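You operate a simulated robot arm through the tools that you are given. There is no shell and no other tool.

You run a simulated robot arm. Do the job below in one go: nothing can be reset, and whatever is moved stays where it is left.

## Task
Put things in order on the top of the side table. At the end: the green bottle stands where the beige wooden plunger stood; the half orange stands where the green banded pot stood; the beige wooden plunger is on the grey pewter plate; the green banded pot from the top of the side table stands where the green bottle stood; whatever was shut is shut again. Leave all else as you found it, and nothing knocked over. Set down upright: wooden plunger.

It is judged by the outcome, as a careful person would: the job done as asked, and still so three seconds after it is handed in. It fails if anything else is knocked over, pushed out of place, dropped, spilled or broken.

## Robot
A 7-joint arm with a two-finger parallel gripper, fixed in place. Base frame: the origin is at the foot of the arm, x ahead of it, y to its left, z up; the work surface is at about z = 800. Units: mm, degrees, N and s.
With the tool pointing down near the work surface it reaches from about 100 to 660 mm from the base axis. Its first joint turns from -66.0 to 66.0 degrees. Payload 1.57 kg.
Tool frame: the origin (TCP) lies between the finger pads and is the grasp point; the fingertips stand 30 mm ahead of it; z points along the fingers, y is the line along which they close. Largest opening 80 mm; finger width 17, thickness 12; the body of the gripper, 40 by 82 mm, starts 80 mm behind the TCP.
Orientation is that of the tool frame in the base frame, as a unit quaternion [w, x, y, z]. With the fingers straight down and closing along the base's y, the tool's x points along the base's -x, its y along +y and its z along -z.

## Interface
- The arm moves only by the tool drive_tool. Its arguments are lists of equal length, an entry for each row: "offset": the shift along the tool's x, y, z in cm, a list of three; "dr": the turn, a rotation vector about the tool's x, y, z in degrees, a list of three; "grip": the gripper command, from -1 (fully open) to 1 (shut), values between in proportion. In form: {"offset": [[tx, ty, tz], ...], "dr": [[wx, wy, wz], ...], "grip": [grip, ...]}. A call has 1 to 20 rows; each row shifts and turns the commanded pose from where the row before left it, along the tool's axes as they then stand. Each row takes 0.2 s and may step no farther than 50 mm and 8.6 degrees from the row before; otherwise, or with a gripper value out of range, the whole call is refused. A pose out of reach is approached as far as the arm can. The call stops where the force on the tool passes 40 N (or 10 N more than at its start, if that is more) or the arm is blocked; 0.2 s more then pass. Each finger travels about 72 mm/s and halts on what it meets, pressing with about 40 N; the grip force reading is that of the motor and also rises with nothing between the fingers. The clock runs only during rows and for 0.2 s after the last one: add rows that do not move to give the fingers time. It gives the time, the measured TCP pose, the force on the tool (base axes), the opening and the grip force at its end, in the units of the frame above (readings bear some noise), with the torque about the TCP (base axes, N m) and any sound that the robot's microphone picked up.
- Cameras (640 x 400 px; columns grow to the right, rows downward): "scene" is fixed at [60.9, 437.7, 1420.4]; the picture's right is [-0.73, -0.69, 0.00], its down [-0.41, 0.43, -0.80] and it looks along [0.55, -0.58, -0.60] (base axes); focal length 375 px, centre (320, 200). "wrist" rides on the gripper at [72, -7, -122] in the tool frame; the picture's right is [0.09, 1.00, 0.00], its down [-0.84, 0.08, -0.54] and it looks along [-0.54, 0.05, 0.84] (tool axes); focal length 238 px, centre (320, 200). There is no depth. A picture from a camera that has moved, and an enlarged one, comes with that camera's place and axes in the base frame and with its lens.
- grab_frame(camera): a new picture of that camera. No time passes.
- enlarge(camera, box): a new picture of the part [left, top, right, bottom] of that camera's present view, enlarged. No time passes.
- sign_off(): hands the job in; it is judged then, once.

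Places have to be worked out from the pictures, the camera data and where the tool is seen. Open the gripper and draw the arm clear of the work before you hand the job in, unless the task says otherwise.

The tools are called after ">>>" as a command line: name --argument value ..., lists and objects as JSON in quotes. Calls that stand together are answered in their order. drive_tool: Moves the arm, as the interface text tells. Its arguments: {"type":"object","properties":{"offset":{"type":"array"},"dr":{"type":"array"},"grip":{"type":"array"}},"required":["offset","dr","grip"]} The other tools are called the same way: grab_frame (camera) takes a picture; enlarge (camera, box) takes an enlarged picture of a part of a camera's view; sign_off () hands the job in.

At the start:

```text
time_s: 0.0
position: [456.6, -171.3, 1065.3]
tool_rot: [-0.001, 0.0, 1.0, 0.0]
contact_force: [-0.4, 0.1, -0.3]
ft_torque: [-0.01, 0.02, 0.0]
gripper_width: 80.0
grip_force: 0.0
```

scene: 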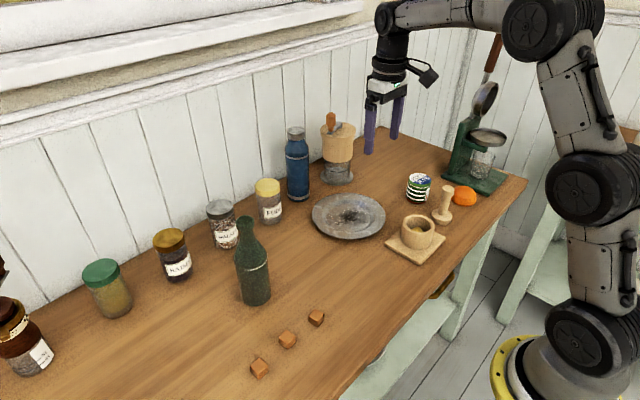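
wrist: 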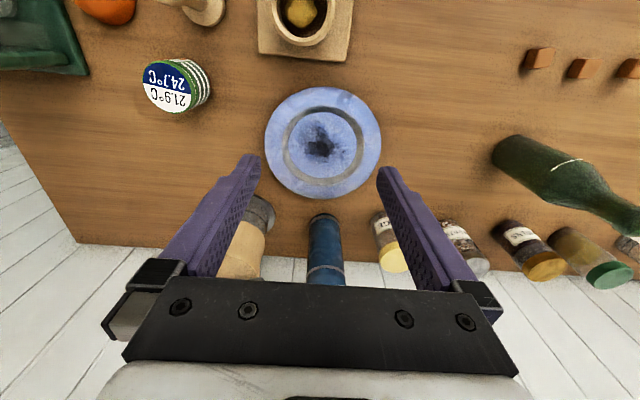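

I'll start by looking closer at the things on the table before planning anything.

>>> enlarge --camera "scene" --box '[380, 110, 540, 270]'

>>> enlarge --camera "scene" --box '[200, 170, 400, 390]'

>>> enlarge --camera "wrist" --box '[0, 0, 400, 220]'

```text
2.50 times, centred on (460, 190) of scene
camera zoom: at [60.9, 437.7, 1420.4], right [-0.73, -0.69, 0.0], down [-0.41, 0.43, -0.8], along [0.55, -0.58, -0.6], focal length 938 px, centre (-30, 225)
```

zoom: 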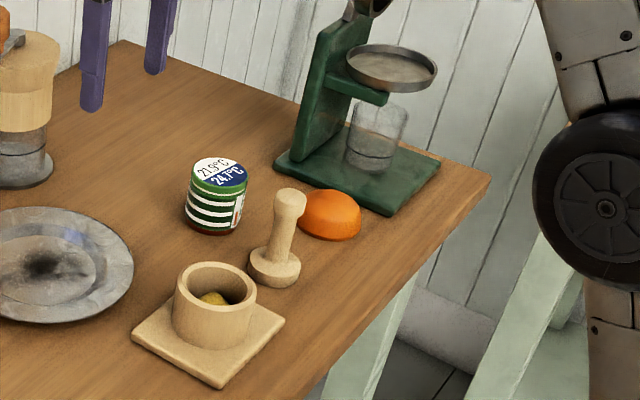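

```text
1.82 times, centred on (300, 280) of scene
camera zoom: at [60.9, 437.7, 1420.4], right [-0.73, -0.69, 0.0], down [-0.41, 0.43, -0.8], along [0.55, -0.58, -0.6], focal length 682 px, centre (356, 54)
```

zoom: 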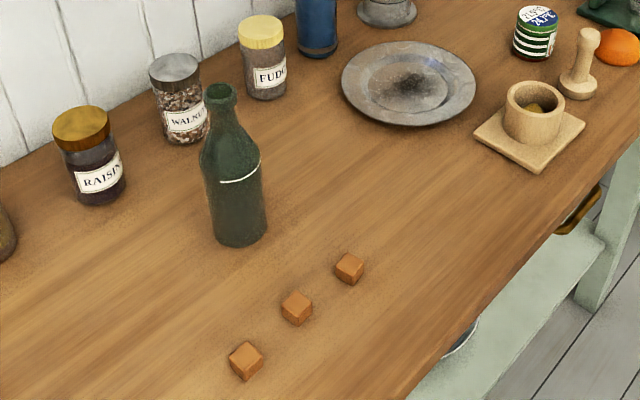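

```text
1.60 times, centred on (200, 110) of wrist
camera zoom: at [385.1, -177.5, 1187.1], right [-0.09, 1.0, 0.0], down [0.84, 0.08, 0.54], along [0.54, 0.05, -0.84], focal length 381 px, centre (512, 344)
```

zoom: 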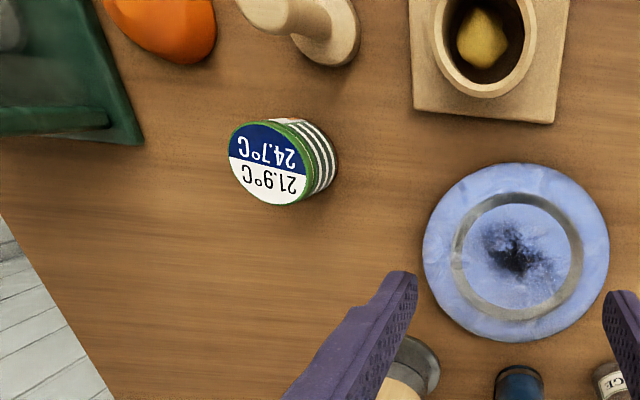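

The pieces sit roughly at: plunger (347,-319), bottle (501,166), pot (445,-358), half orange (346,-449), plate centre (521,-160). I'll hover over the plunger at about z=1000 and check with the wrist camera.

>>> drive_tool --offset '[[2.172, -2.974, 1.306], [2.172, -2.974, 1.306], [2.172, -2.974, 1.306], [2.172, -2.974, 1.306], [2.172, -2.974, 1.306], [0, 0, 0]]' --dr '[[0, 0, 0], [0, 0, 0], [0, 0, 0], [0, 0, 0], [0, 0, 0], [0, 0, 0]]' --grip '[-1, -1, -1, -1, -1, -1]'

```text
time_s: 1.4
position: [349.2, -319.2, 997.5]
tool_rot: [0.0, -0.001, 1.0, 0.0]
contact_force: [1.0, -0.5, 0.6]
ft_torque: [-0.01, 0.0, -0.01]
gripper_width: 80.2
grip_force: 0.1
```

The arm arrived near (349,-319,998). Now I'll look from both cameras.

>>> grab_frame --camera "wrist"

>>> grab_frame --camera "scene"

```text
taken
camera wrist: at [278.5, -325.4, 1119.6], right [-0.09, 1.0, 0.0], down [0.84, 0.08, 0.54], along [0.54, 0.05, -0.84], focal length 238 px, centre (320, 200)
```

wrist: 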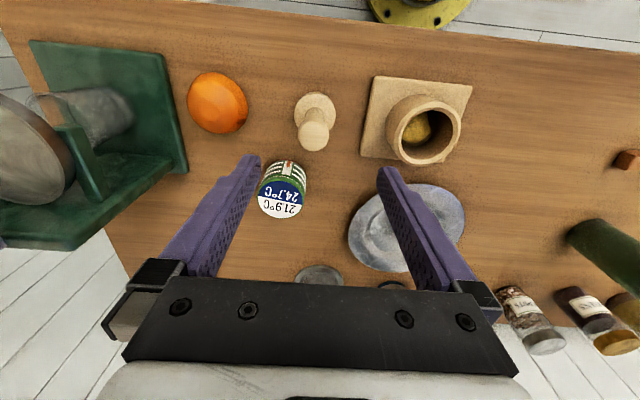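

```text
taken
```

scene: 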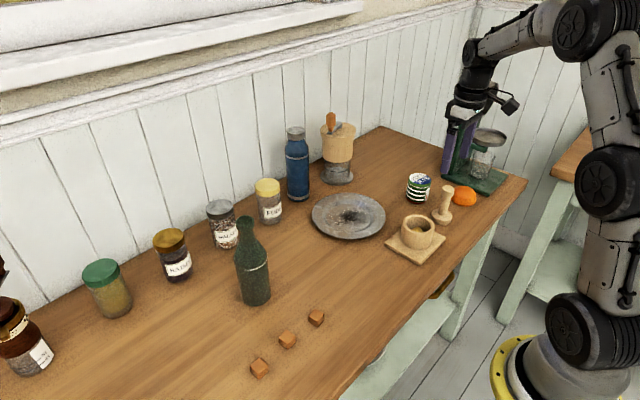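

The view is consistent with my estimates; I'll enlarge the wrist view to measure the plunger, orange and pot precisely.

>>> enlarge --camera "wrist" --box '[170, 50, 490, 250]'

>>> enlarge --camera "wrist" --box '[0, 30, 260, 230]'

```text
2.00 times, centred on (330, 150) of wrist
camera zoom: at [278.5, -325.4, 1119.6], right [-0.09, 1.0, 0.0], down [0.84, 0.08, 0.54], along [0.54, 0.05, -0.84], focal length 477 px, centre (300, 300)
```

zoom: 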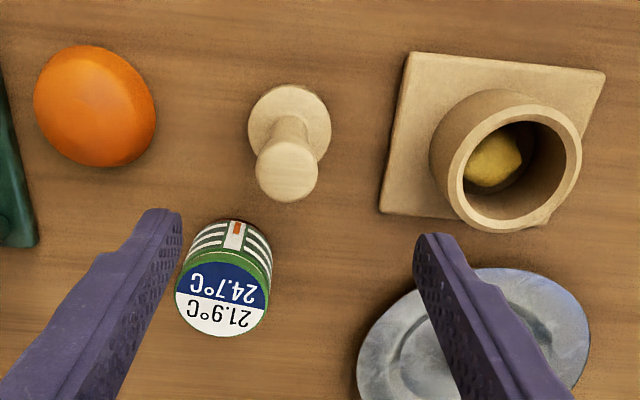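

```text
2.00 times, centred on (130, 130) of wrist
camera zoom: at [278.5, -325.4, 1119.6], right [-0.09, 1.0, 0.0], down [0.84, 0.08, 0.54], along [0.54, 0.05, -0.84], focal length 477 px, centre (700, 340)
```

zoom: 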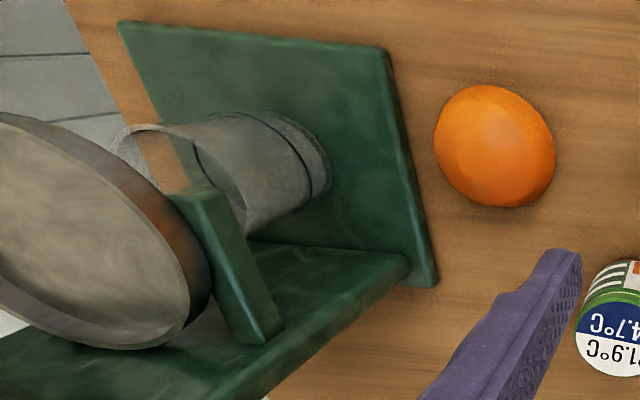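

The plunger axis reads about (345,-325), roughly 100 mm tall with a knob on top. I'll center over it and lower to just above the knob, then recheck the reading.

>>> drive_tool --offset '[[0.125, -0.275, 2.5], [0.125, -0.275, 2.5], [0, 0, 0], [0, 0, 0]]' --dr '[[0, 0, 0], [0, 0, 0], [0, 0, 0], [0, 0, 0]]' --grip '[-1, -1, -1, -1]'

>>> enlarge --camera "wrist" --box '[200, 60, 440, 210]'

>>> enlarge --camera "scene" --box '[380, 110, 540, 270]'

```text
time_s: 2.4
position: [347.4, -324.1, 946.2]
tool_rot: [0.001, 0.0, 1.0, 0.0]
contact_force: [-0.1, 0.2, -0.3]
ft_torque: [0.0, -0.01, 0.0]
gripper_width: 80.0
grip_force: 0.0
```

```text
2.67 times, centred on (320, 135) of wrist
camera zoom: at [276.6, -331.1, 1069.2], right [-0.09, 1.0, 0.0], down [0.84, 0.08, 0.54], along [0.54, 0.05, -0.84], focal length 636 px, centre (320, 373)
```

zoom: 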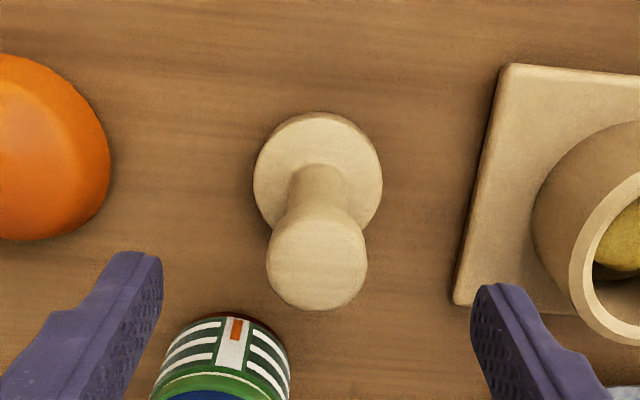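

```text
2.50 times, centred on (460, 190) of scene
camera zoom: at [60.9, 437.7, 1420.4], right [-0.73, -0.69, 0.0], down [-0.41, 0.43, -0.8], along [0.55, -0.58, -0.6], focal length 938 px, centre (-30, 225)
```

zoom: 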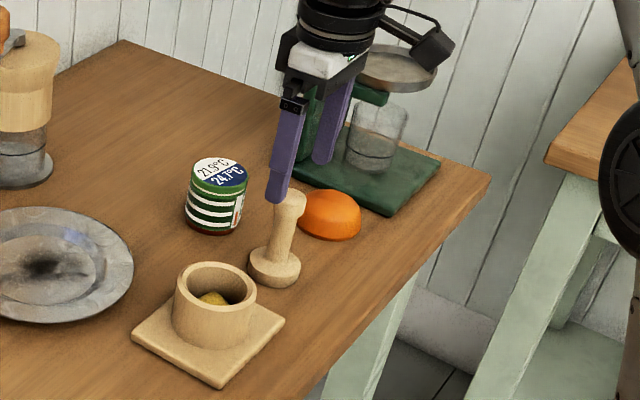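

Fingers straddle the knob evenly (plunger ≈ (348,-325), top ≈ 893). I'll lower to z≈866 and close.

>>> drive_tool --offset '[[0, -0.1, 2.7], [0, 0, 2.7], [0, 0, 2.6], [0, 0, 0]]' --dr '[[0, 0, 0], [0, 0, 0], [0, 0, 0], [0, 0, 0]]' --grip '[-1, -1, -1, -1]'

>>> enlarge --camera "scene" --box '[380, 110, 540, 270]'

>>> grab_frame --camera "wrist"

```text
time_s: 3.4
position: [346.3, -324.5, 870.4]
tool_rot: [0.0, 0.0, 1.0, 0.0]
contact_force: [-0.5, -0.8, 0.6]
ft_torque: [0.0, -0.03, -0.01]
gripper_width: 79.8
grip_force: 0.0
```

```text
2.50 times, centred on (460, 190) of scene
camera zoom: at [60.9, 437.7, 1420.4], right [-0.73, -0.69, 0.0], down [-0.41, 0.43, -0.8], along [0.55, -0.58, -0.6], focal length 938 px, centre (-30, 225)
```

zoom: 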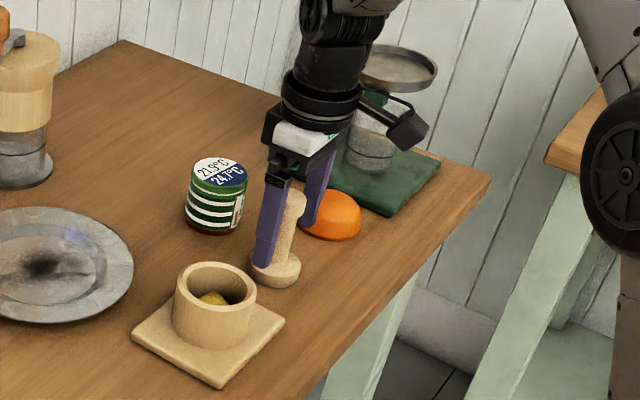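

```text
taken
camera wrist: at [275.6, -332.0, 992.0], right [-0.09, 1.0, 0.0], down [0.84, 0.08, 0.54], along [0.54, 0.05, -0.84], focal length 238 px, centre (320, 200)
```

wrist: 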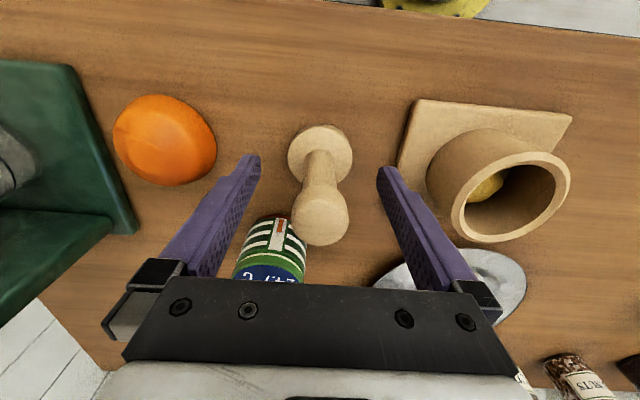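

The plunger shaft is centered between the pads; I'll close the fingers and wait.

>>> drive_tool --offset '[[0, 0, 0], [0, 0, 0], [0, 0, 0], [0, 0, 0], [0, 0, 0]]' --dr '[[0, 0, 0], [0, 0, 0], [0, 0, 0], [0, 0, 0], [0, 0, 0]]' --grip '[1, 1, 1, 1, 1]'

>>> grab_frame --camera "wrist"

```text
time_s: 4.6
position: [345.9, -324.9, 869.4]
tool_rot: [0.0, 0.001, 1.0, 0.001]
contact_force: [0.6, -0.1, -0.9]
ft_torque: [0.03, -0.01, 0.0]
gripper_width: 28.6
grip_force: 38.2
```

```text
taken
camera wrist: at [275.7, -331.9, 992.2], right [-0.09, 1.0, 0.0], down [0.84, 0.08, 0.54], along [0.54, 0.05, -0.84], focal length 238 px, centre (320, 200)
```

wrist: 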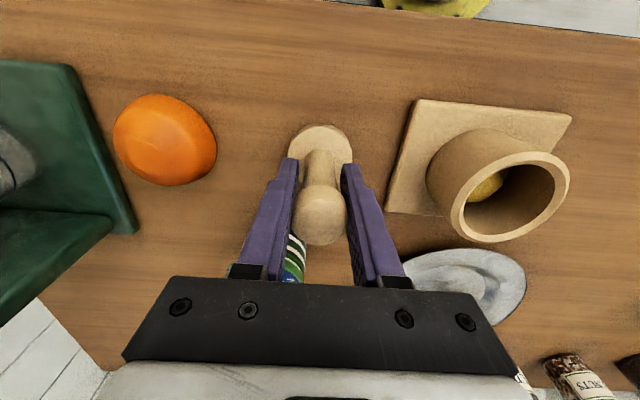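

Gripped at 28.6 mm. I'll lift straight up about 115 mm and check that it hangs upright.

>>> drive_tool --offset '[[0, 0, -1.0], [0, 0, -3.0], [0, 0, -4.0], [0, 0, -3.5], [0, 0, 0]]' --dr '[[0, 0, 0], [0, 0, 0], [0, 0, 0], [0, 0, 0], [0, 0, 0]]' --grip '[1, 1, 1, 1, 1]'

>>> enlarge --camera "scene" --box '[380, 50, 540, 210]'

>>> grab_frame --camera "wrist"

```text
time_s: 5.8
position: [343.6, -326.8, 985.7]
tool_rot: [0.0, 0.0, 1.0, -0.001]
contact_force: [-0.8, 0.5, -0.7]
ft_torque: [0.0, -0.02, -0.01]
gripper_width: 28.5
grip_force: 38.4
```

```text
2.50 times, centred on (460, 130) of scene
camera zoom: at [60.9, 437.7, 1420.4], right [-0.73, -0.69, 0.0], down [-0.41, 0.43, -0.8], along [0.55, -0.58, -0.6], focal length 938 px, centre (-30, 375)
```

zoom: 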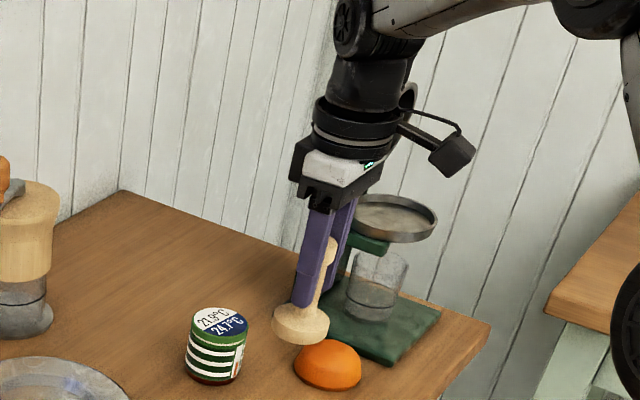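

```text
taken
camera wrist: at [273.1, -333.0, 1108.3], right [-0.09, 1.0, 0.0], down [0.84, 0.08, 0.54], along [0.54, 0.05, -0.84], focal length 238 px, centre (320, 200)
```

wrist: 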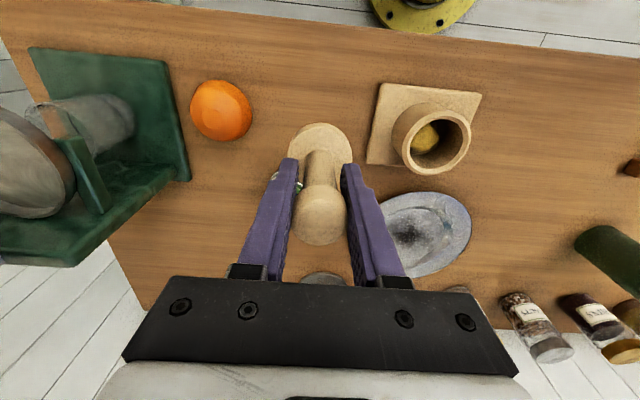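

The wrist view of the plunger is unchanged from before lifting; I'll zoom the scene view more to confirm it isn't tilted.

>>> enlarge --camera "scene" --box '[430, 95, 490, 145]'

>>> enlarge --camera "wrist" --box '[240, 100, 400, 270]'

```text
8.00 times, centred on (460, 120) of scene
camera zoom: at [60.9, 437.7, 1420.4], right [-0.73, -0.69, 0.0], down [-0.41, 0.43, -0.8], along [0.55, -0.58, -0.6], focal length 3000 px, centre (-800, 840)
```

zoom: 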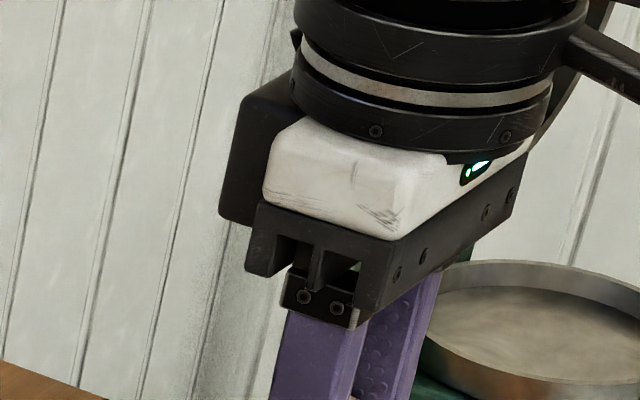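

```text
2.35 times, centred on (320, 185) of wrist
camera zoom: at [273.1, -333.0, 1108.3], right [-0.09, 1.0, 0.0], down [0.84, 0.08, 0.54], along [0.54, 0.05, -0.84], focal length 561 px, centre (320, 235)
```

zoom: 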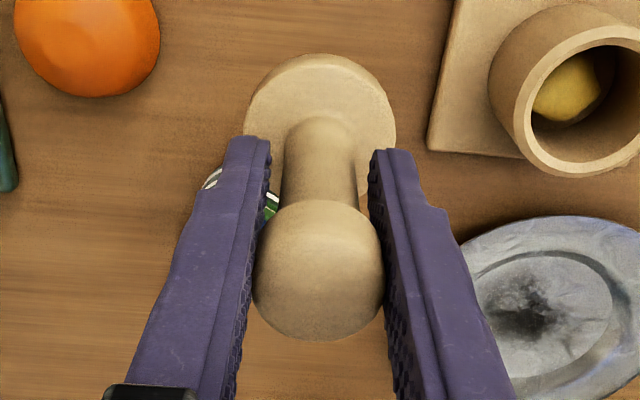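

The plunger hangs straight between the pads. Next I carry it across to above the plate center (~(521,-160)) at this height.

>>> drive_tool --offset '[[-2.957, 2.78, 0], [-2.957, 2.78, 0], [-2.957, 2.78, 0], [-2.957, 2.78, 0], [-2.957, 2.78, 0], [-2.957, 2.78, 0], [0, 0, 0], [0, 0, 0]]' --dr '[[0, 0, 0], [0, 0, 0], [0, 0, 0], [0, 0, 0], [0, 0, 0], [0, 0, 0], [0, 0, 0], [0, 0, 0]]' --grip '[1, 1, 1, 1, 1, 1, 1, 1]'

>>> grab_frame --camera "wrist"

>>> enlarge --camera "scene" --box '[270, 80, 470, 260]'

```text
time_s: 7.6
position: [523.9, -157.6, 985.1]
tool_rot: [-0.001, 0.001, 1.0, 0.0]
contact_force: [0.4, -0.8, -1.0]
ft_torque: [0.0, -0.01, 0.02]
gripper_width: 28.6
grip_force: 38.5
```

```text
taken
camera wrist: at [453.2, -164.5, 1108.2], right [-0.09, 1.0, 0.0], down [0.84, 0.08, 0.54], along [0.54, 0.05, -0.84], focal length 238 px, centre (320, 200)
```

wrist: 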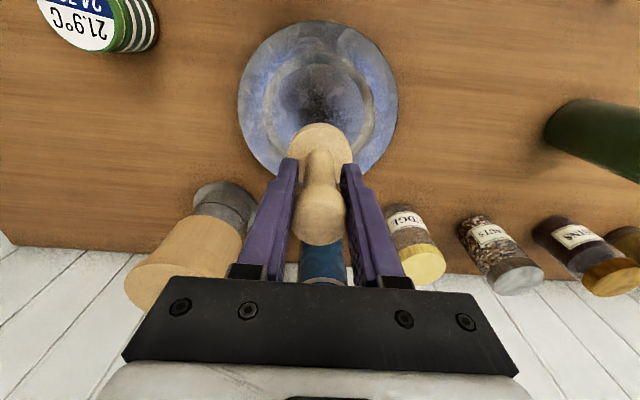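

```text
2.22 times, centred on (370, 170) of scene
camera zoom: at [60.9, 437.7, 1420.4], right [-0.73, -0.69, 0.0], down [-0.41, 0.43, -0.8], along [0.55, -0.58, -0.6], focal length 833 px, centre (209, 267)
```

zoom: 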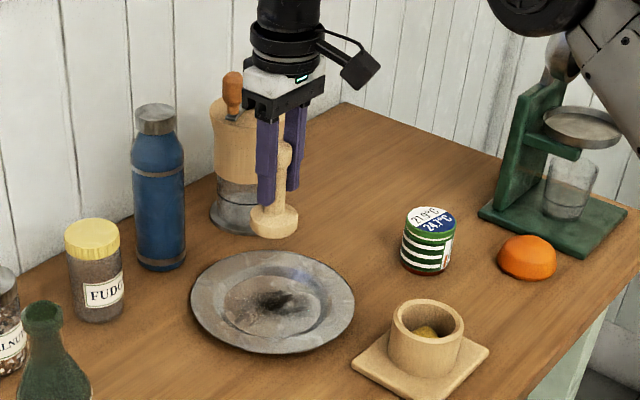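

The plunger is over the plate, upright. Plate centre works out at about (524,-161), so I nudge y slightly and lower to about 12 mm above the plate.

>>> drive_tool --offset '[[0, -0.25, 2.5], [0, 0, 2.5], [0, 0, 2.5], [0, 0, 2.3], [0, 0, 0]]' --dr '[[0, 0, 0], [0, 0, 0], [0, 0, 0], [0, 0, 0], [0, 0, 0]]' --grip '[1, 1, 1, 1, 1]'

>>> enlarge --camera "scene" --box '[290, 130, 410, 250]'

>>> grab_frame --camera "wrist"

```text
time_s: 8.8
position: [522.6, -161.2, 883.9]
tool_rot: [0.0, -0.001, 1.0, 0.001]
contact_force: [0.6, 0.1, -0.6]
ft_torque: [0.0, 0.02, 0.0]
gripper_width: 28.3
grip_force: 38.1
```

```text
3.33 times, centred on (350, 190) of scene
camera zoom: at [60.9, 437.7, 1420.4], right [-0.73, -0.69, 0.0], down [-0.41, 0.43, -0.8], along [0.55, -0.58, -0.6], focal length 1250 px, centre (220, 233)
```

zoom: 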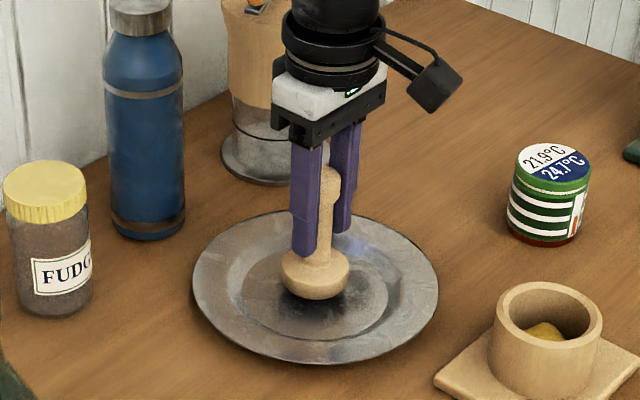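

```text
taken
camera wrist: at [452.2, -168.2, 1007.1], right [-0.09, 1.0, 0.0], down [0.84, 0.08, 0.54], along [0.54, 0.05, -0.84], focal length 238 px, centre (320, 200)
```

wrist: 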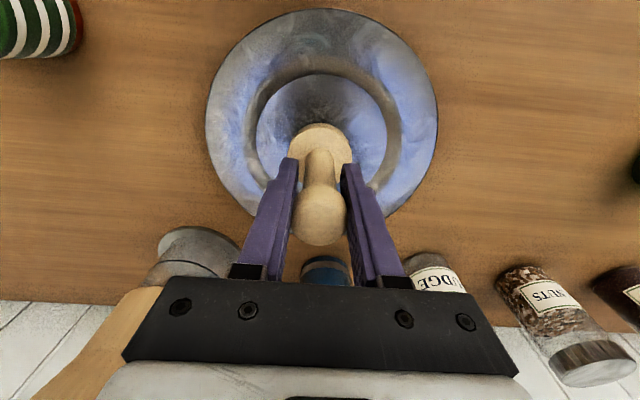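

The plunger is well centered above the plate well; I'll lower in small steps watching the force.

>>> drive_tool --offset '[[0, 0, 0.3], [0, 0, 0.3], [0, 0, 0]]' --dr '[[0, 0, 0], [0, 0, 0], [0, 0, 0]]' --grip '[1, 1, 1]'

```text
time_s: 9.6
position: [523.1, -162.9, 880.1]
tool_rot: [0.0, 0.001, 1.0, -0.001]
contact_force: [0.0, 0.6, -1.1]
ft_torque: [-0.01, 0.05, 0.04]
gripper_width: 28.5
grip_force: 38.2
```

No contact yet at z≈879; I continue in 2 mm steps.

>>> drive_tool --offset '[[0, 0, 0.2], [0, 0, 0.0]]' --dr '[[0, 0, 0], [0, 0, 0]]' --grip '[1, 1]'

>>> enlarge --camera "scene" --box '[310, 170, 390, 240]'

```text
time_s: 10.2
position: [521.7, -161.5, 878.5]
tool_rot: [0.0, 0.0, 1.0, 0.0]
contact_force: [-0.8, 0.5, -0.8]
ft_torque: [-0.02, 0.02, 0.01]
gripper_width: 28.4
grip_force: 38.1
```

```text
5.71 times, centred on (350, 205) of scene
camera zoom: at [60.9, 437.7, 1420.4], right [-0.73, -0.69, 0.0], down [-0.41, 0.43, -0.8], along [0.55, -0.58, -0.6], focal length 2143 px, centre (149, 171)
```

zoom: 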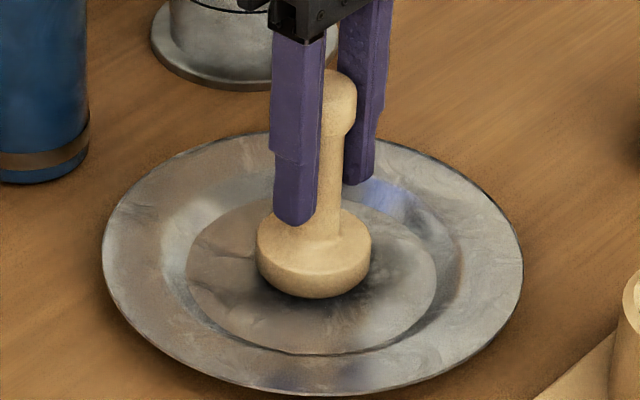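

It's centered in the plate's well and nearly down; two more small steps with a force check.

>>> drive_tool --offset '[[0, 0, 0.15], [0, 0, 0.15], [0, 0, 0.0]]' --dr '[[0, 0, 0], [0, 0, 0], [0, 0, 0]]' --grip '[1, 1, 1]'

>>> enlarge --camera "scene" --box '[310, 170, 390, 240]'

```text
time_s: 11.0
position: [524.4, -161.4, 875.5]
tool_rot: [0.0, 0.0, 1.0, -0.001]
contact_force: [-0.4, 0.0, -0.4]
ft_torque: [0.02, 0.0, -0.01]
gripper_width: 28.3
grip_force: 38.7
```

```text
5.71 times, centred on (350, 205) of scene
camera zoom: at [60.9, 437.7, 1420.4], right [-0.73, -0.69, 0.0], down [-0.41, 0.43, -0.8], along [0.55, -0.58, -0.6], focal length 2143 px, centre (149, 171)
```

zoom: 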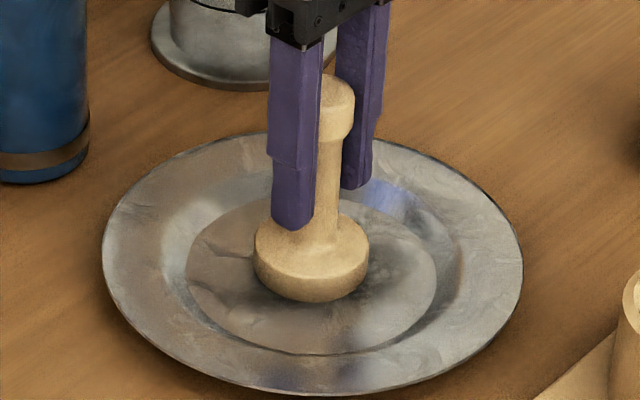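

Still no contact force at z≈875.5; I keep going down in 1.5 mm steps.

>>> drive_tool --offset '[[0, 0, 0.15], [0, 0, 0.0]]' --dr '[[0, 0, 0], [0, 0, 0]]' --grip '[1, 1]'

```text
time_s: 11.6
position: [524.0, -161.0, 875.3]
tool_rot: [0.001, 0.0, 1.0, 0.0]
contact_force: [-2.3, 2.1, 7.5]
ft_torque: [0.08, 0.15, 0.0]
gripper_width: 28.1
grip_force: 38.6
```

Contact registered (~7.5 N up), so the plunger is on the plate. I'll open the fingers and wait.

>>> drive_tool --offset '[[0, 0, 0], [0, 0, 0], [0, 0, 0], [0, 0, 0]]' --dr '[[0, 0, 0], [0, 0, 0], [0, 0, 0], [0, 0, 0]]' --grip '[0.1, -0.3, -0.6, -0.8]'

>>> enlarge --camera "scene" --box '[310, 170, 390, 240]'

```text
time_s: 12.6
position: [523.0, -162.6, 874.3]
tool_rot: [0.0, 0.0, 1.0, 0.0]
contact_force: [0.2, -0.6, -0.4]
ft_torque: [0.01, 0.0, 0.0]
gripper_width: 72.0
grip_force: 0.1
```

```text
5.71 times, centred on (350, 205) of scene
camera zoom: at [60.9, 437.7, 1420.4], right [-0.73, -0.69, 0.0], down [-0.41, 0.43, -0.8], along [0.55, -0.58, -0.6], focal length 2143 px, centre (149, 171)
```

zoom: 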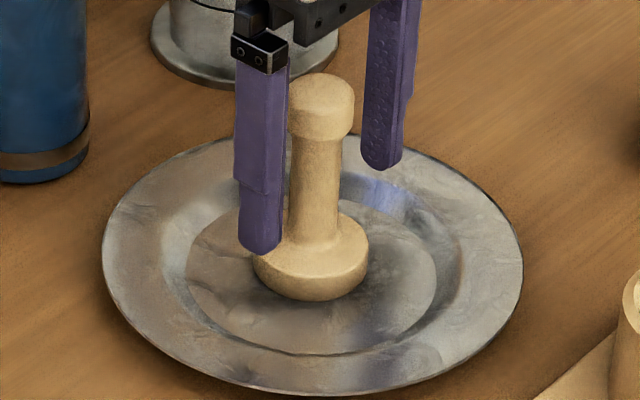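

The plunger stands upright on the plate. I'll rise to about z=1085 and move over to the bottle.

>>> drive_tool --offset '[[0, 0, -3.5], [0, 0, -4.4], [0, 0, -4.4], [0, 0, -4.4], [0, 0, -4.4], [0.27, 4.1, 0], [0.27, 4.1, 0], [0.27, 4.1, 0], [0.27, 4.1, 0], [0.27, 4.1, 0], [0.27, 4.1, 0], [0.27, 4.1, 0], [0.27, 4.1, 0], [0, 0, 0]]' --dr '[[0, 0, 0], [0, 0, 0], [0, 0, 0], [0, 0, 0], [0, 0, 0], [0, 0, 0], [0, 0, 0], [0, 0, 0], [0, 0, 0], [0, 0, 0], [0, 0, 0], [0, 0, 0], [0, 0, 0], [0, 0, 0]]' --grip '[-0.8, -1, -1, -1, -1, -1, -1, -1, -1, -1, -1, -1, -1, -1]'

>>> grab_frame --camera "wrist"

>>> grab_frame --camera "scene"

```text
time_s: 15.6
position: [501.9, 163.3, 1084.1]
tool_rot: [0.0, 0.001, 1.0, 0.0]
contact_force: [-0.1, -0.5, -0.1]
ft_torque: [0.0, 0.02, 0.04]
gripper_width: 79.8
grip_force: 0.2
```

```text
taken
camera wrist: at [430.6, 157.2, 1207.2], right [-0.09, 1.0, 0.0], down [0.84, 0.08, 0.54], along [0.54, 0.05, -0.84], focal length 238 px, centre (320, 200)
```

wrist: 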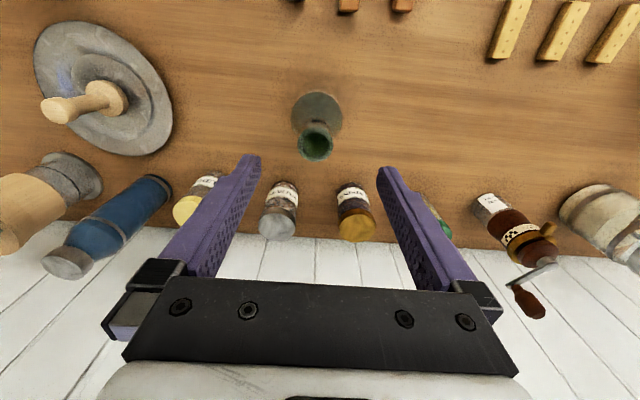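

```text
taken
```

scene: 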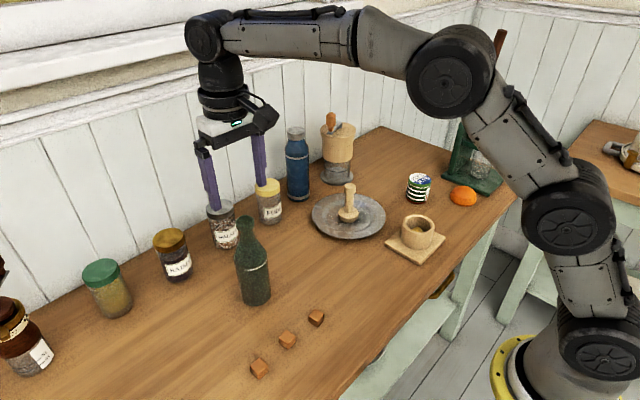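

>>> enlarge --camera "wrist" --box '[240, 70, 400, 180]'

>>> enlarge --camera "scene" --box '[200, 200, 300, 320]'

```text
3.64 times, centred on (320, 125) of wrist
camera zoom: at [430.6, 157.2, 1207.2], right [-0.09, 1.0, 0.0], down [0.84, 0.08, 0.54], along [0.54, 0.05, -0.84], focal length 867 px, centre (320, 473)
```

zoom: 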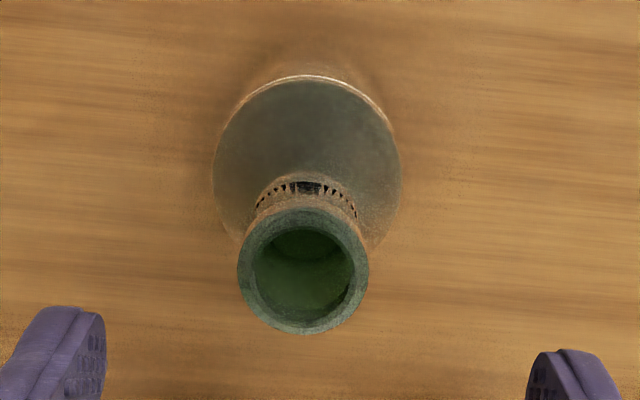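

```text
3.33 times, centred on (250, 260) of scene
camera zoom: at [60.9, 437.7, 1420.4], right [-0.73, -0.69, 0.0], down [-0.41, 0.43, -0.8], along [0.55, -0.58, -0.6], focal length 1250 px, centre (553, 0)
```

zoom: 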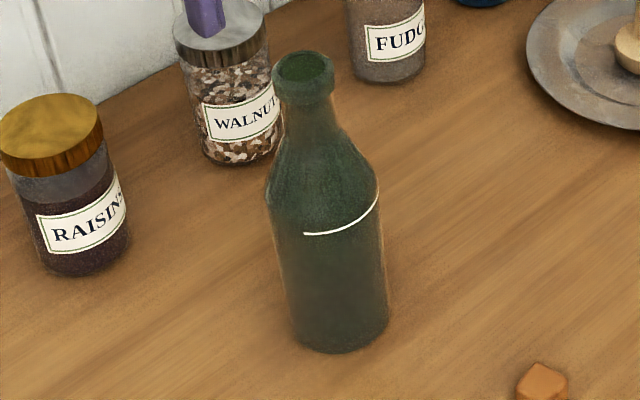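

The wrist view puts the bottle axis at about (506,160), lip top z≈997 with ~33 mm lip and a quickly flaring neck, so I'll grip at the lip (z≈988). First align and lower to z≈1035 to recheck.

>>> drive_tool --offset '[[-0.2, -0.2, 1.6], [-0.2, -0.2, 1.6], [0, 0, 1.7], [0, 0, 0], [0, 0, 0]]' --dr '[[0, 0, 0], [0, 0, 0], [0, 0, 0], [0, 0, 0], [0, 0, 0]]' --grip '[-1, -1, -1, -1, -1]'

>>> enlarge --camera "wrist" --box '[240, 90, 400, 200]'

>>> enlarge --camera "scene" --box '[190, 130, 310, 320]'

```text
time_s: 16.8
position: [503.7, 161.6, 1035.0]
tool_rot: [0.001, -0.001, 1.0, 0.0]
contact_force: [-0.1, -0.2, -0.5]
ft_torque: [-0.03, 0.0, 0.0]
gripper_width: 80.0
grip_force: 0.0
```

```text
3.64 times, centred on (320, 145) of wrist
camera zoom: at [433.2, 154.6, 1157.3], right [-0.09, 1.0, 0.0], down [0.84, 0.08, 0.54], along [0.54, 0.05, -0.84], focal length 867 px, centre (320, 400)
```

zoom: 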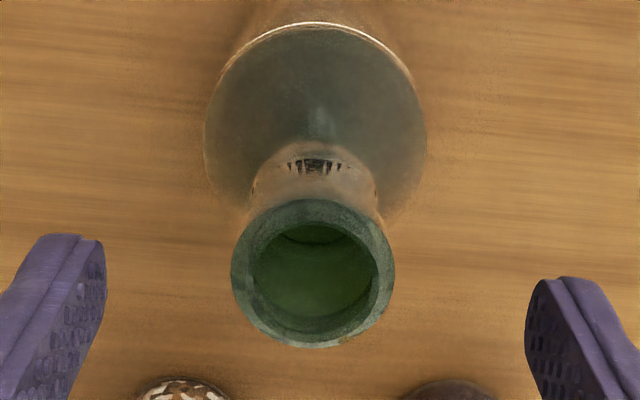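

```text
2.11 times, centred on (250, 225) of scene
camera zoom: at [60.9, 437.7, 1420.4], right [-0.73, -0.69, 0.0], down [-0.41, 0.43, -0.8], along [0.55, -0.58, -0.6], focal length 790 px, centre (467, 147)
```

zoom: 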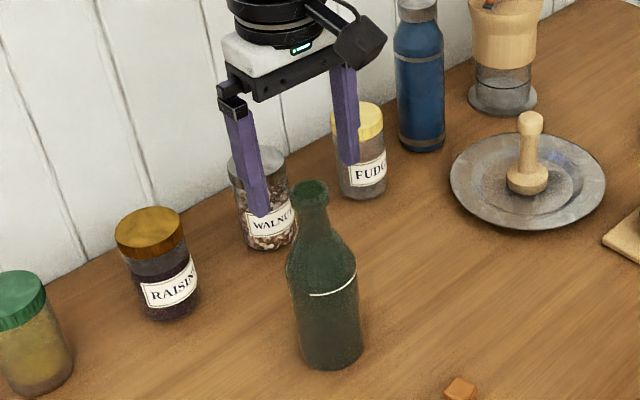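

Alignment is within ~1 mm (bottle axis ≈ (505.7,160)). I'll lower to z≈988 so the pads center on the lip.

>>> drive_tool --offset '[[-0.08, -0.1, 1.6], [0, 0, 1.6], [0, 0, 1.5], [0, 0, 0], [0, 0, 0]]' --dr '[[0, 0, 0], [0, 0, 0], [0, 0, 0], [0, 0, 0], [0, 0, 0]]' --grip '[-1, -1, -1, -1, -1]'

>>> enlarge --camera "wrist" --box '[200, 90, 440, 260]'

>>> enlarge --camera "scene" --box '[190, 130, 310, 320]'

```text
time_s: 18.0
position: [504.8, 159.9, 986.5]
tool_rot: [0.0, 0.0, 1.0, -0.001]
contact_force: [0.0, 0.3, 0.4]
ft_torque: [0.01, 0.01, 0.01]
gripper_width: 80.1
grip_force: 0.1
```

```text
2.35 times, centred on (320, 175) of wrist
camera zoom: at [434.8, 154.0, 1110.2], right [-0.09, 1.0, 0.0], down [0.84, 0.08, 0.54], along [0.54, 0.05, -0.84], focal length 561 px, centre (320, 259)
```

zoom: 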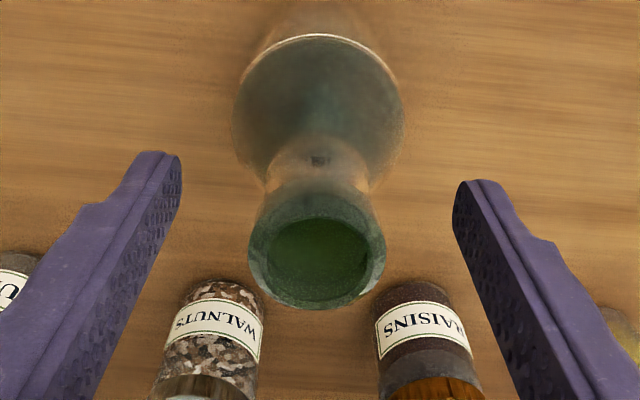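

```text
2.11 times, centred on (250, 225) of scene
camera zoom: at [60.9, 437.7, 1420.4], right [-0.73, -0.69, 0.0], down [-0.41, 0.43, -0.8], along [0.55, -0.58, -0.6], focal length 790 px, centre (467, 147)
```

zoom: 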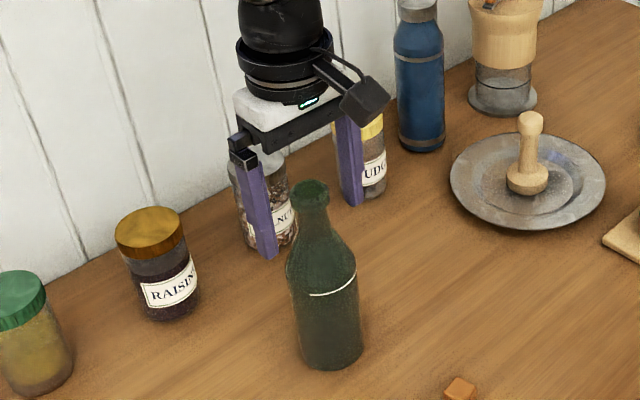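

The lip is centered between the pads in both views. Closing now.

>>> drive_tool --offset '[[0, 0, 0], [0, 0, 0], [0, 0, 0], [0, 0, 0], [0, 0, 0]]' --dr '[[0, 0, 0], [0, 0, 0], [0, 0, 0], [0, 0, 0], [0, 0, 0]]' --grip '[0, 0.3, 1, 1, 1]'

>>> enlarge --camera "wrist" --box '[200, 90, 440, 260]'

>>> enlarge --camera "scene" --box '[190, 130, 310, 320]'

```text
time_s: 19.2
position: [505.4, 160.5, 987.6]
tool_rot: [-0.001, 0.0, 1.0, 0.0]
contact_force: [-0.4, -0.2, 0.8]
ft_torque: [-0.22, 0.03, -0.01]
gripper_width: 35.1
grip_force: 39.4
```

```text
2.35 times, centred on (320, 175) of wrist
camera zoom: at [434.8, 154.0, 1110.3], right [-0.09, 1.0, 0.0], down [0.84, 0.08, 0.54], along [0.54, 0.05, -0.84], focal length 561 px, centre (320, 259)
```

zoom: 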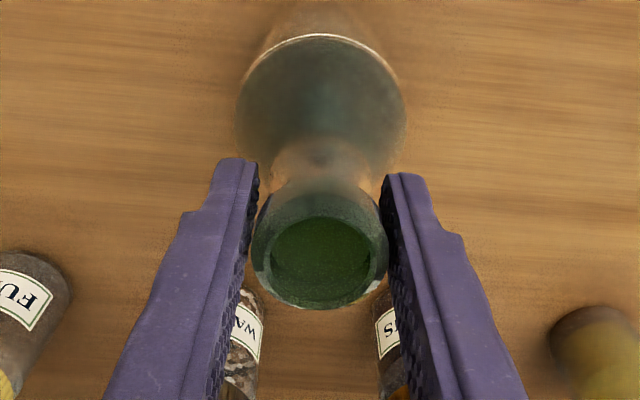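

```text
2.11 times, centred on (250, 225) of scene
camera zoom: at [60.9, 437.7, 1420.4], right [-0.73, -0.69, 0.0], down [-0.41, 0.43, -0.8], along [0.55, -0.58, -0.6], focal length 790 px, centre (467, 147)
```

zoom: 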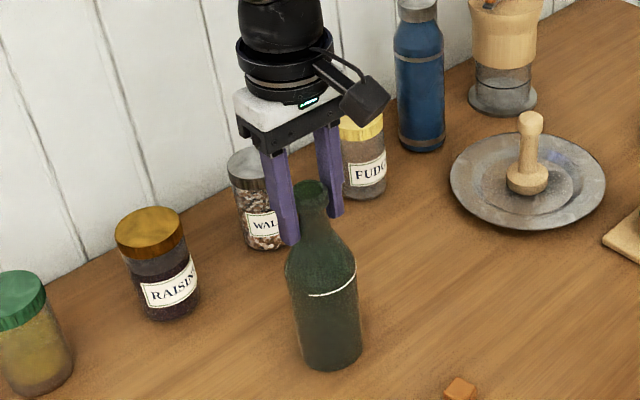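

Gripped at 35 mm on the lip. I'll lift slowly by 15 mm and check it holds and hangs straight.

>>> drive_tool --offset '[[0, 0, -0.3], [0, 0, -0.6], [0, 0, -0.6], [0, 0, 0], [0, 0, 0]]' --dr '[[0, 0, 0], [0, 0, 0], [0, 0, 0], [0, 0, 0], [0, 0, 0]]' --grip '[1, 1, 1, 1, 1]'

>>> enlarge --camera "wrist" --box '[200, 90, 440, 260]'

>>> enlarge --camera "scene" --box '[190, 130, 310, 320]'

```text
time_s: 20.4
position: [506.0, 162.6, 1001.9]
tool_rot: [0.0, -0.001, 1.0, 0.0]
contact_force: [0.2, -0.2, -4.0]
ft_torque: [0.1, -0.02, 0.03]
gripper_width: 35.1
grip_force: 40.5
```

```text
2.35 times, centred on (320, 175) of wrist
camera zoom: at [434.0, 155.0, 1124.8], right [-0.09, 1.0, 0.0], down [0.84, 0.08, 0.54], along [0.54, 0.05, -0.84], focal length 561 px, centre (320, 259)
```

zoom: 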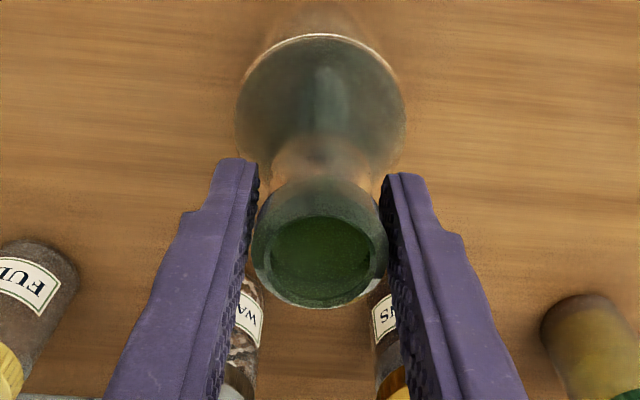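

```text
2.11 times, centred on (250, 225) of scene
camera zoom: at [60.9, 437.7, 1420.4], right [-0.73, -0.69, 0.0], down [-0.41, 0.43, -0.8], along [0.55, -0.58, -0.6], focal length 790 px, centre (467, 147)
```

zoom: 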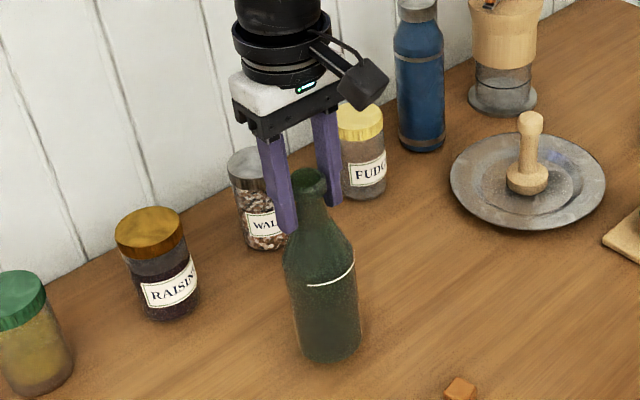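

The bottle (about 4 N) hangs straight. I'll lift to z≈1105 so its base clears the mortar and the plunger, in a separate move.

>>> drive_tool --offset '[[0, 0, -1.0], [0, 0, -2.2], [0, 0, -3.0], [0, 0, -2.6], [0, 0, -1.5], [0, 0, 0]]' --dr '[[0, 0, 0], [0, 0, 0], [0, 0, 0], [0, 0, 0], [0, 0, 0], [0, 0, 0]]' --grip '[1, 1, 1, 1, 1, 1]'

>>> grab_frame --camera "scene"

>>> grab_frame --camera "wrist"

```text
time_s: 21.8
position: [505.7, 159.3, 1105.4]
tool_rot: [0.0, 0.0, 1.0, 0.0]
contact_force: [0.7, 1.2, -4.1]
ft_torque: [0.08, -0.03, -0.01]
gripper_width: 34.8
grip_force: 40.0
```

```text
taken
```

scene: 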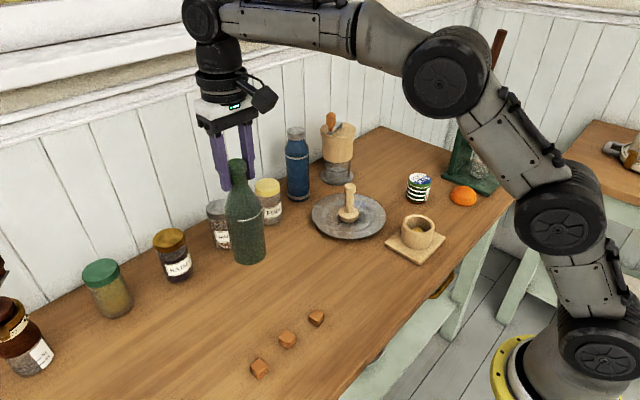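

```text
taken
camera wrist: at [435.1, 152.9, 1228.7], right [-0.09, 1.0, 0.0], down [0.84, 0.08, 0.54], along [0.54, 0.05, -0.84], focal length 238 px, centre (320, 200)
```

wrist: 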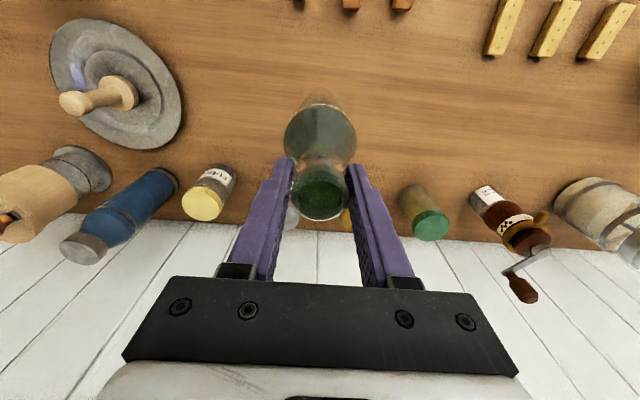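

The bottle is steady and clear. Now carrying it at z≈1105 across to above where the plunger stood, with smooth ramps.

>>> drive_tool --offset '[[0.405, -1.243, 0], [0.81, -2.486, 0], [1.215, -3.729, 0], [1.215, -3.729, 0], [1.215, -3.729, 0], [1.215, -3.729, 0], [1.215, -3.729, 0], [1.215, -3.729, 0], [1.215, -3.729, 0], [1.215, -3.729, 0], [1.215, -3.729, 0], [1.215, -3.729, 0], [1.215, -3.729, 0], [0.81, -2.486, 0], [0.405, -1.243, 0], [0, 0, 0], [0, 0, 0]]' --dr '[[0, 0, 0], [0, 0, 0], [0, 0, 0], [0, 0, 0], [0, 0, 0], [0, 0, 0], [0, 0, 0], [0, 0, 0], [0, 0, 0], [0, 0, 0], [0, 0, 0], [0, 0, 0], [0, 0, 0], [0, 0, 0], [0, 0, 0], [0, 0, 0], [0, 0, 0]]' --grip '[1, 1, 1, 1, 1, 1, 1, 1, 1, 1, 1, 1, 1, 1, 1, 1, 1]'

>>> grab_frame --camera "wrist"

>>> grab_frame --camera "scene"

```text
time_s: 25.4
position: [345.8, -322.5, 1104.0]
tool_rot: [0.0, 0.0, 1.0, 0.001]
contact_force: [0.0, 0.4, -3.8]
ft_torque: [0.12, -0.01, -0.01]
gripper_width: 34.5
grip_force: 40.3
```

```text
taken
camera wrist: at [274.8, -329.6, 1226.9], right [-0.09, 1.0, 0.0], down [0.84, 0.08, 0.54], along [0.54, 0.05, -0.84], focal length 238 px, centre (320, 200)
```

wrist: 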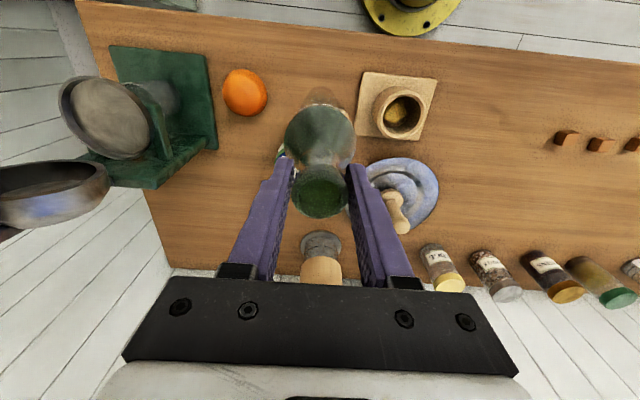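

```text
taken
```

scene: 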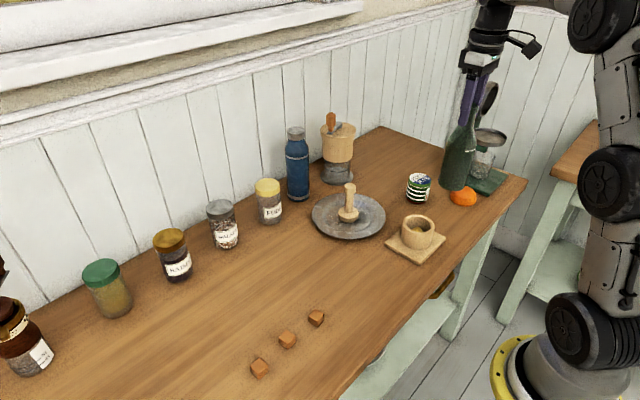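

The bottle arrived over the vacated spot. I notice a tall item on the green stand (a pan-like disc with a red handle) that may overhang near the orange; let me look at it closely before going on.

>>> enlarge --camera "scene" --box '[420, 10, 560, 220]'

>>> enlarge --camera "wrist" --box '[0, 20, 320, 240]'

```text
1.90 times, centred on (490, 115) of scene
camera zoom: at [60.9, 437.6, 1420.4], right [-0.73, -0.69, 0.0], down [-0.41, 0.43, -0.8], along [0.55, -0.58, -0.6], focal length 714 px, centre (-4, 362)
```

zoom: 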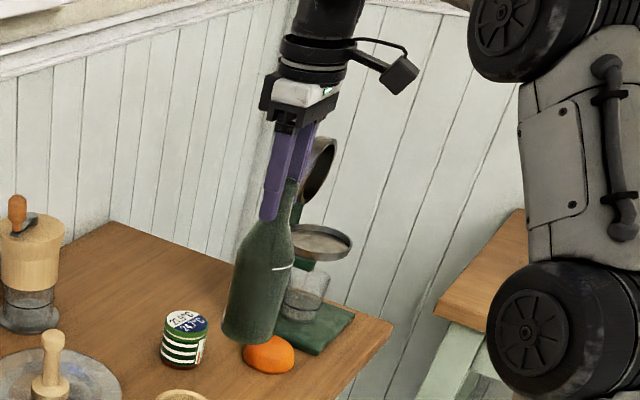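

```text
1.82 times, centred on (160, 130) of wrist
camera zoom: at [274.8, -329.6, 1226.9], right [-0.09, 1.0, 0.0], down [0.84, 0.08, 0.54], along [0.54, 0.05, -0.84], focal length 433 px, centre (611, 327)
```

zoom: 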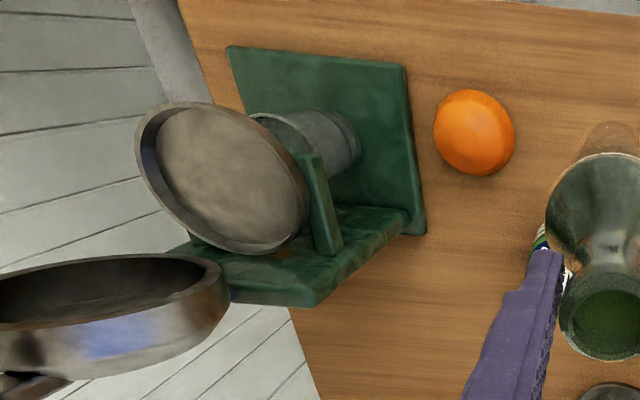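

The bottle hangs upright; the raised press pan sits around y≈-540, clear of this spot. I'll fine-align to (348,-325) and lower to about 8 mm above the table.

>>> drive_tool --offset '[[-0.15, -0.25, 1.0], [0, 0, 2.5], [0, 0, 3.0], [0, 0, 2.5], [0, 0, 1.0], [0, 0, 0], [0, 0, 0]]' --dr '[[0, 0, 0], [0, 0, 0], [0, 0, 0], [0, 0, 0], [0, 0, 0], [0, 0, 0], [0, 0, 0]]' --grip '[1, 1, 1, 1, 1, 1, 1]'

>>> grab_frame --camera "wrist"

>>> enlarge --camera "scene" --box '[380, 90, 540, 270]'

```text
time_s: 27.0
position: [348.2, -326.1, 1006.2]
tool_rot: [0.0, -0.001, 1.0, 0.0]
contact_force: [-0.2, -0.7, -2.6]
ft_torque: [-0.09, 0.02, 0.01]
gripper_width: 34.6
grip_force: 40.2
```

```text
taken
camera wrist: at [277.8, -332.9, 1128.2], right [-0.09, 1.0, 0.0], down [0.84, 0.08, 0.54], along [0.54, 0.05, -0.84], focal length 238 px, centre (320, 200)
```

wrist: 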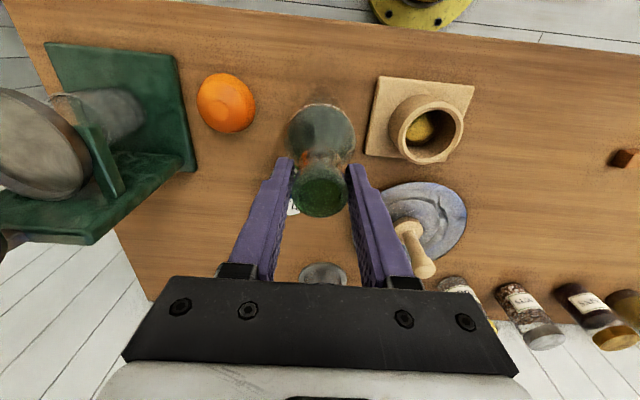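

```text
2.22 times, centred on (460, 180) of scene
camera zoom: at [60.9, 437.7, 1420.4], right [-0.73, -0.69, 0.0], down [-0.41, 0.43, -0.8], along [0.55, -0.58, -0.6], focal length 833 px, centre (9, 244)
```

zoom: 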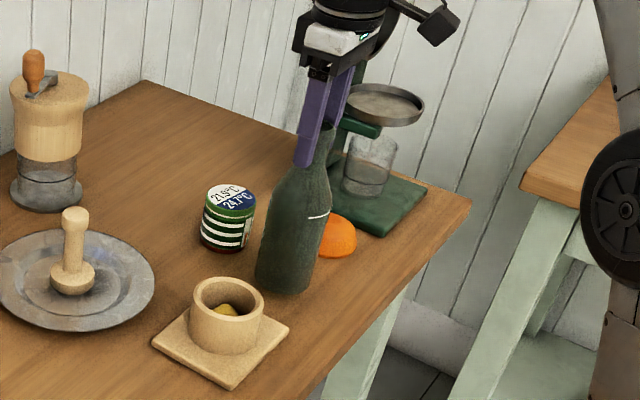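

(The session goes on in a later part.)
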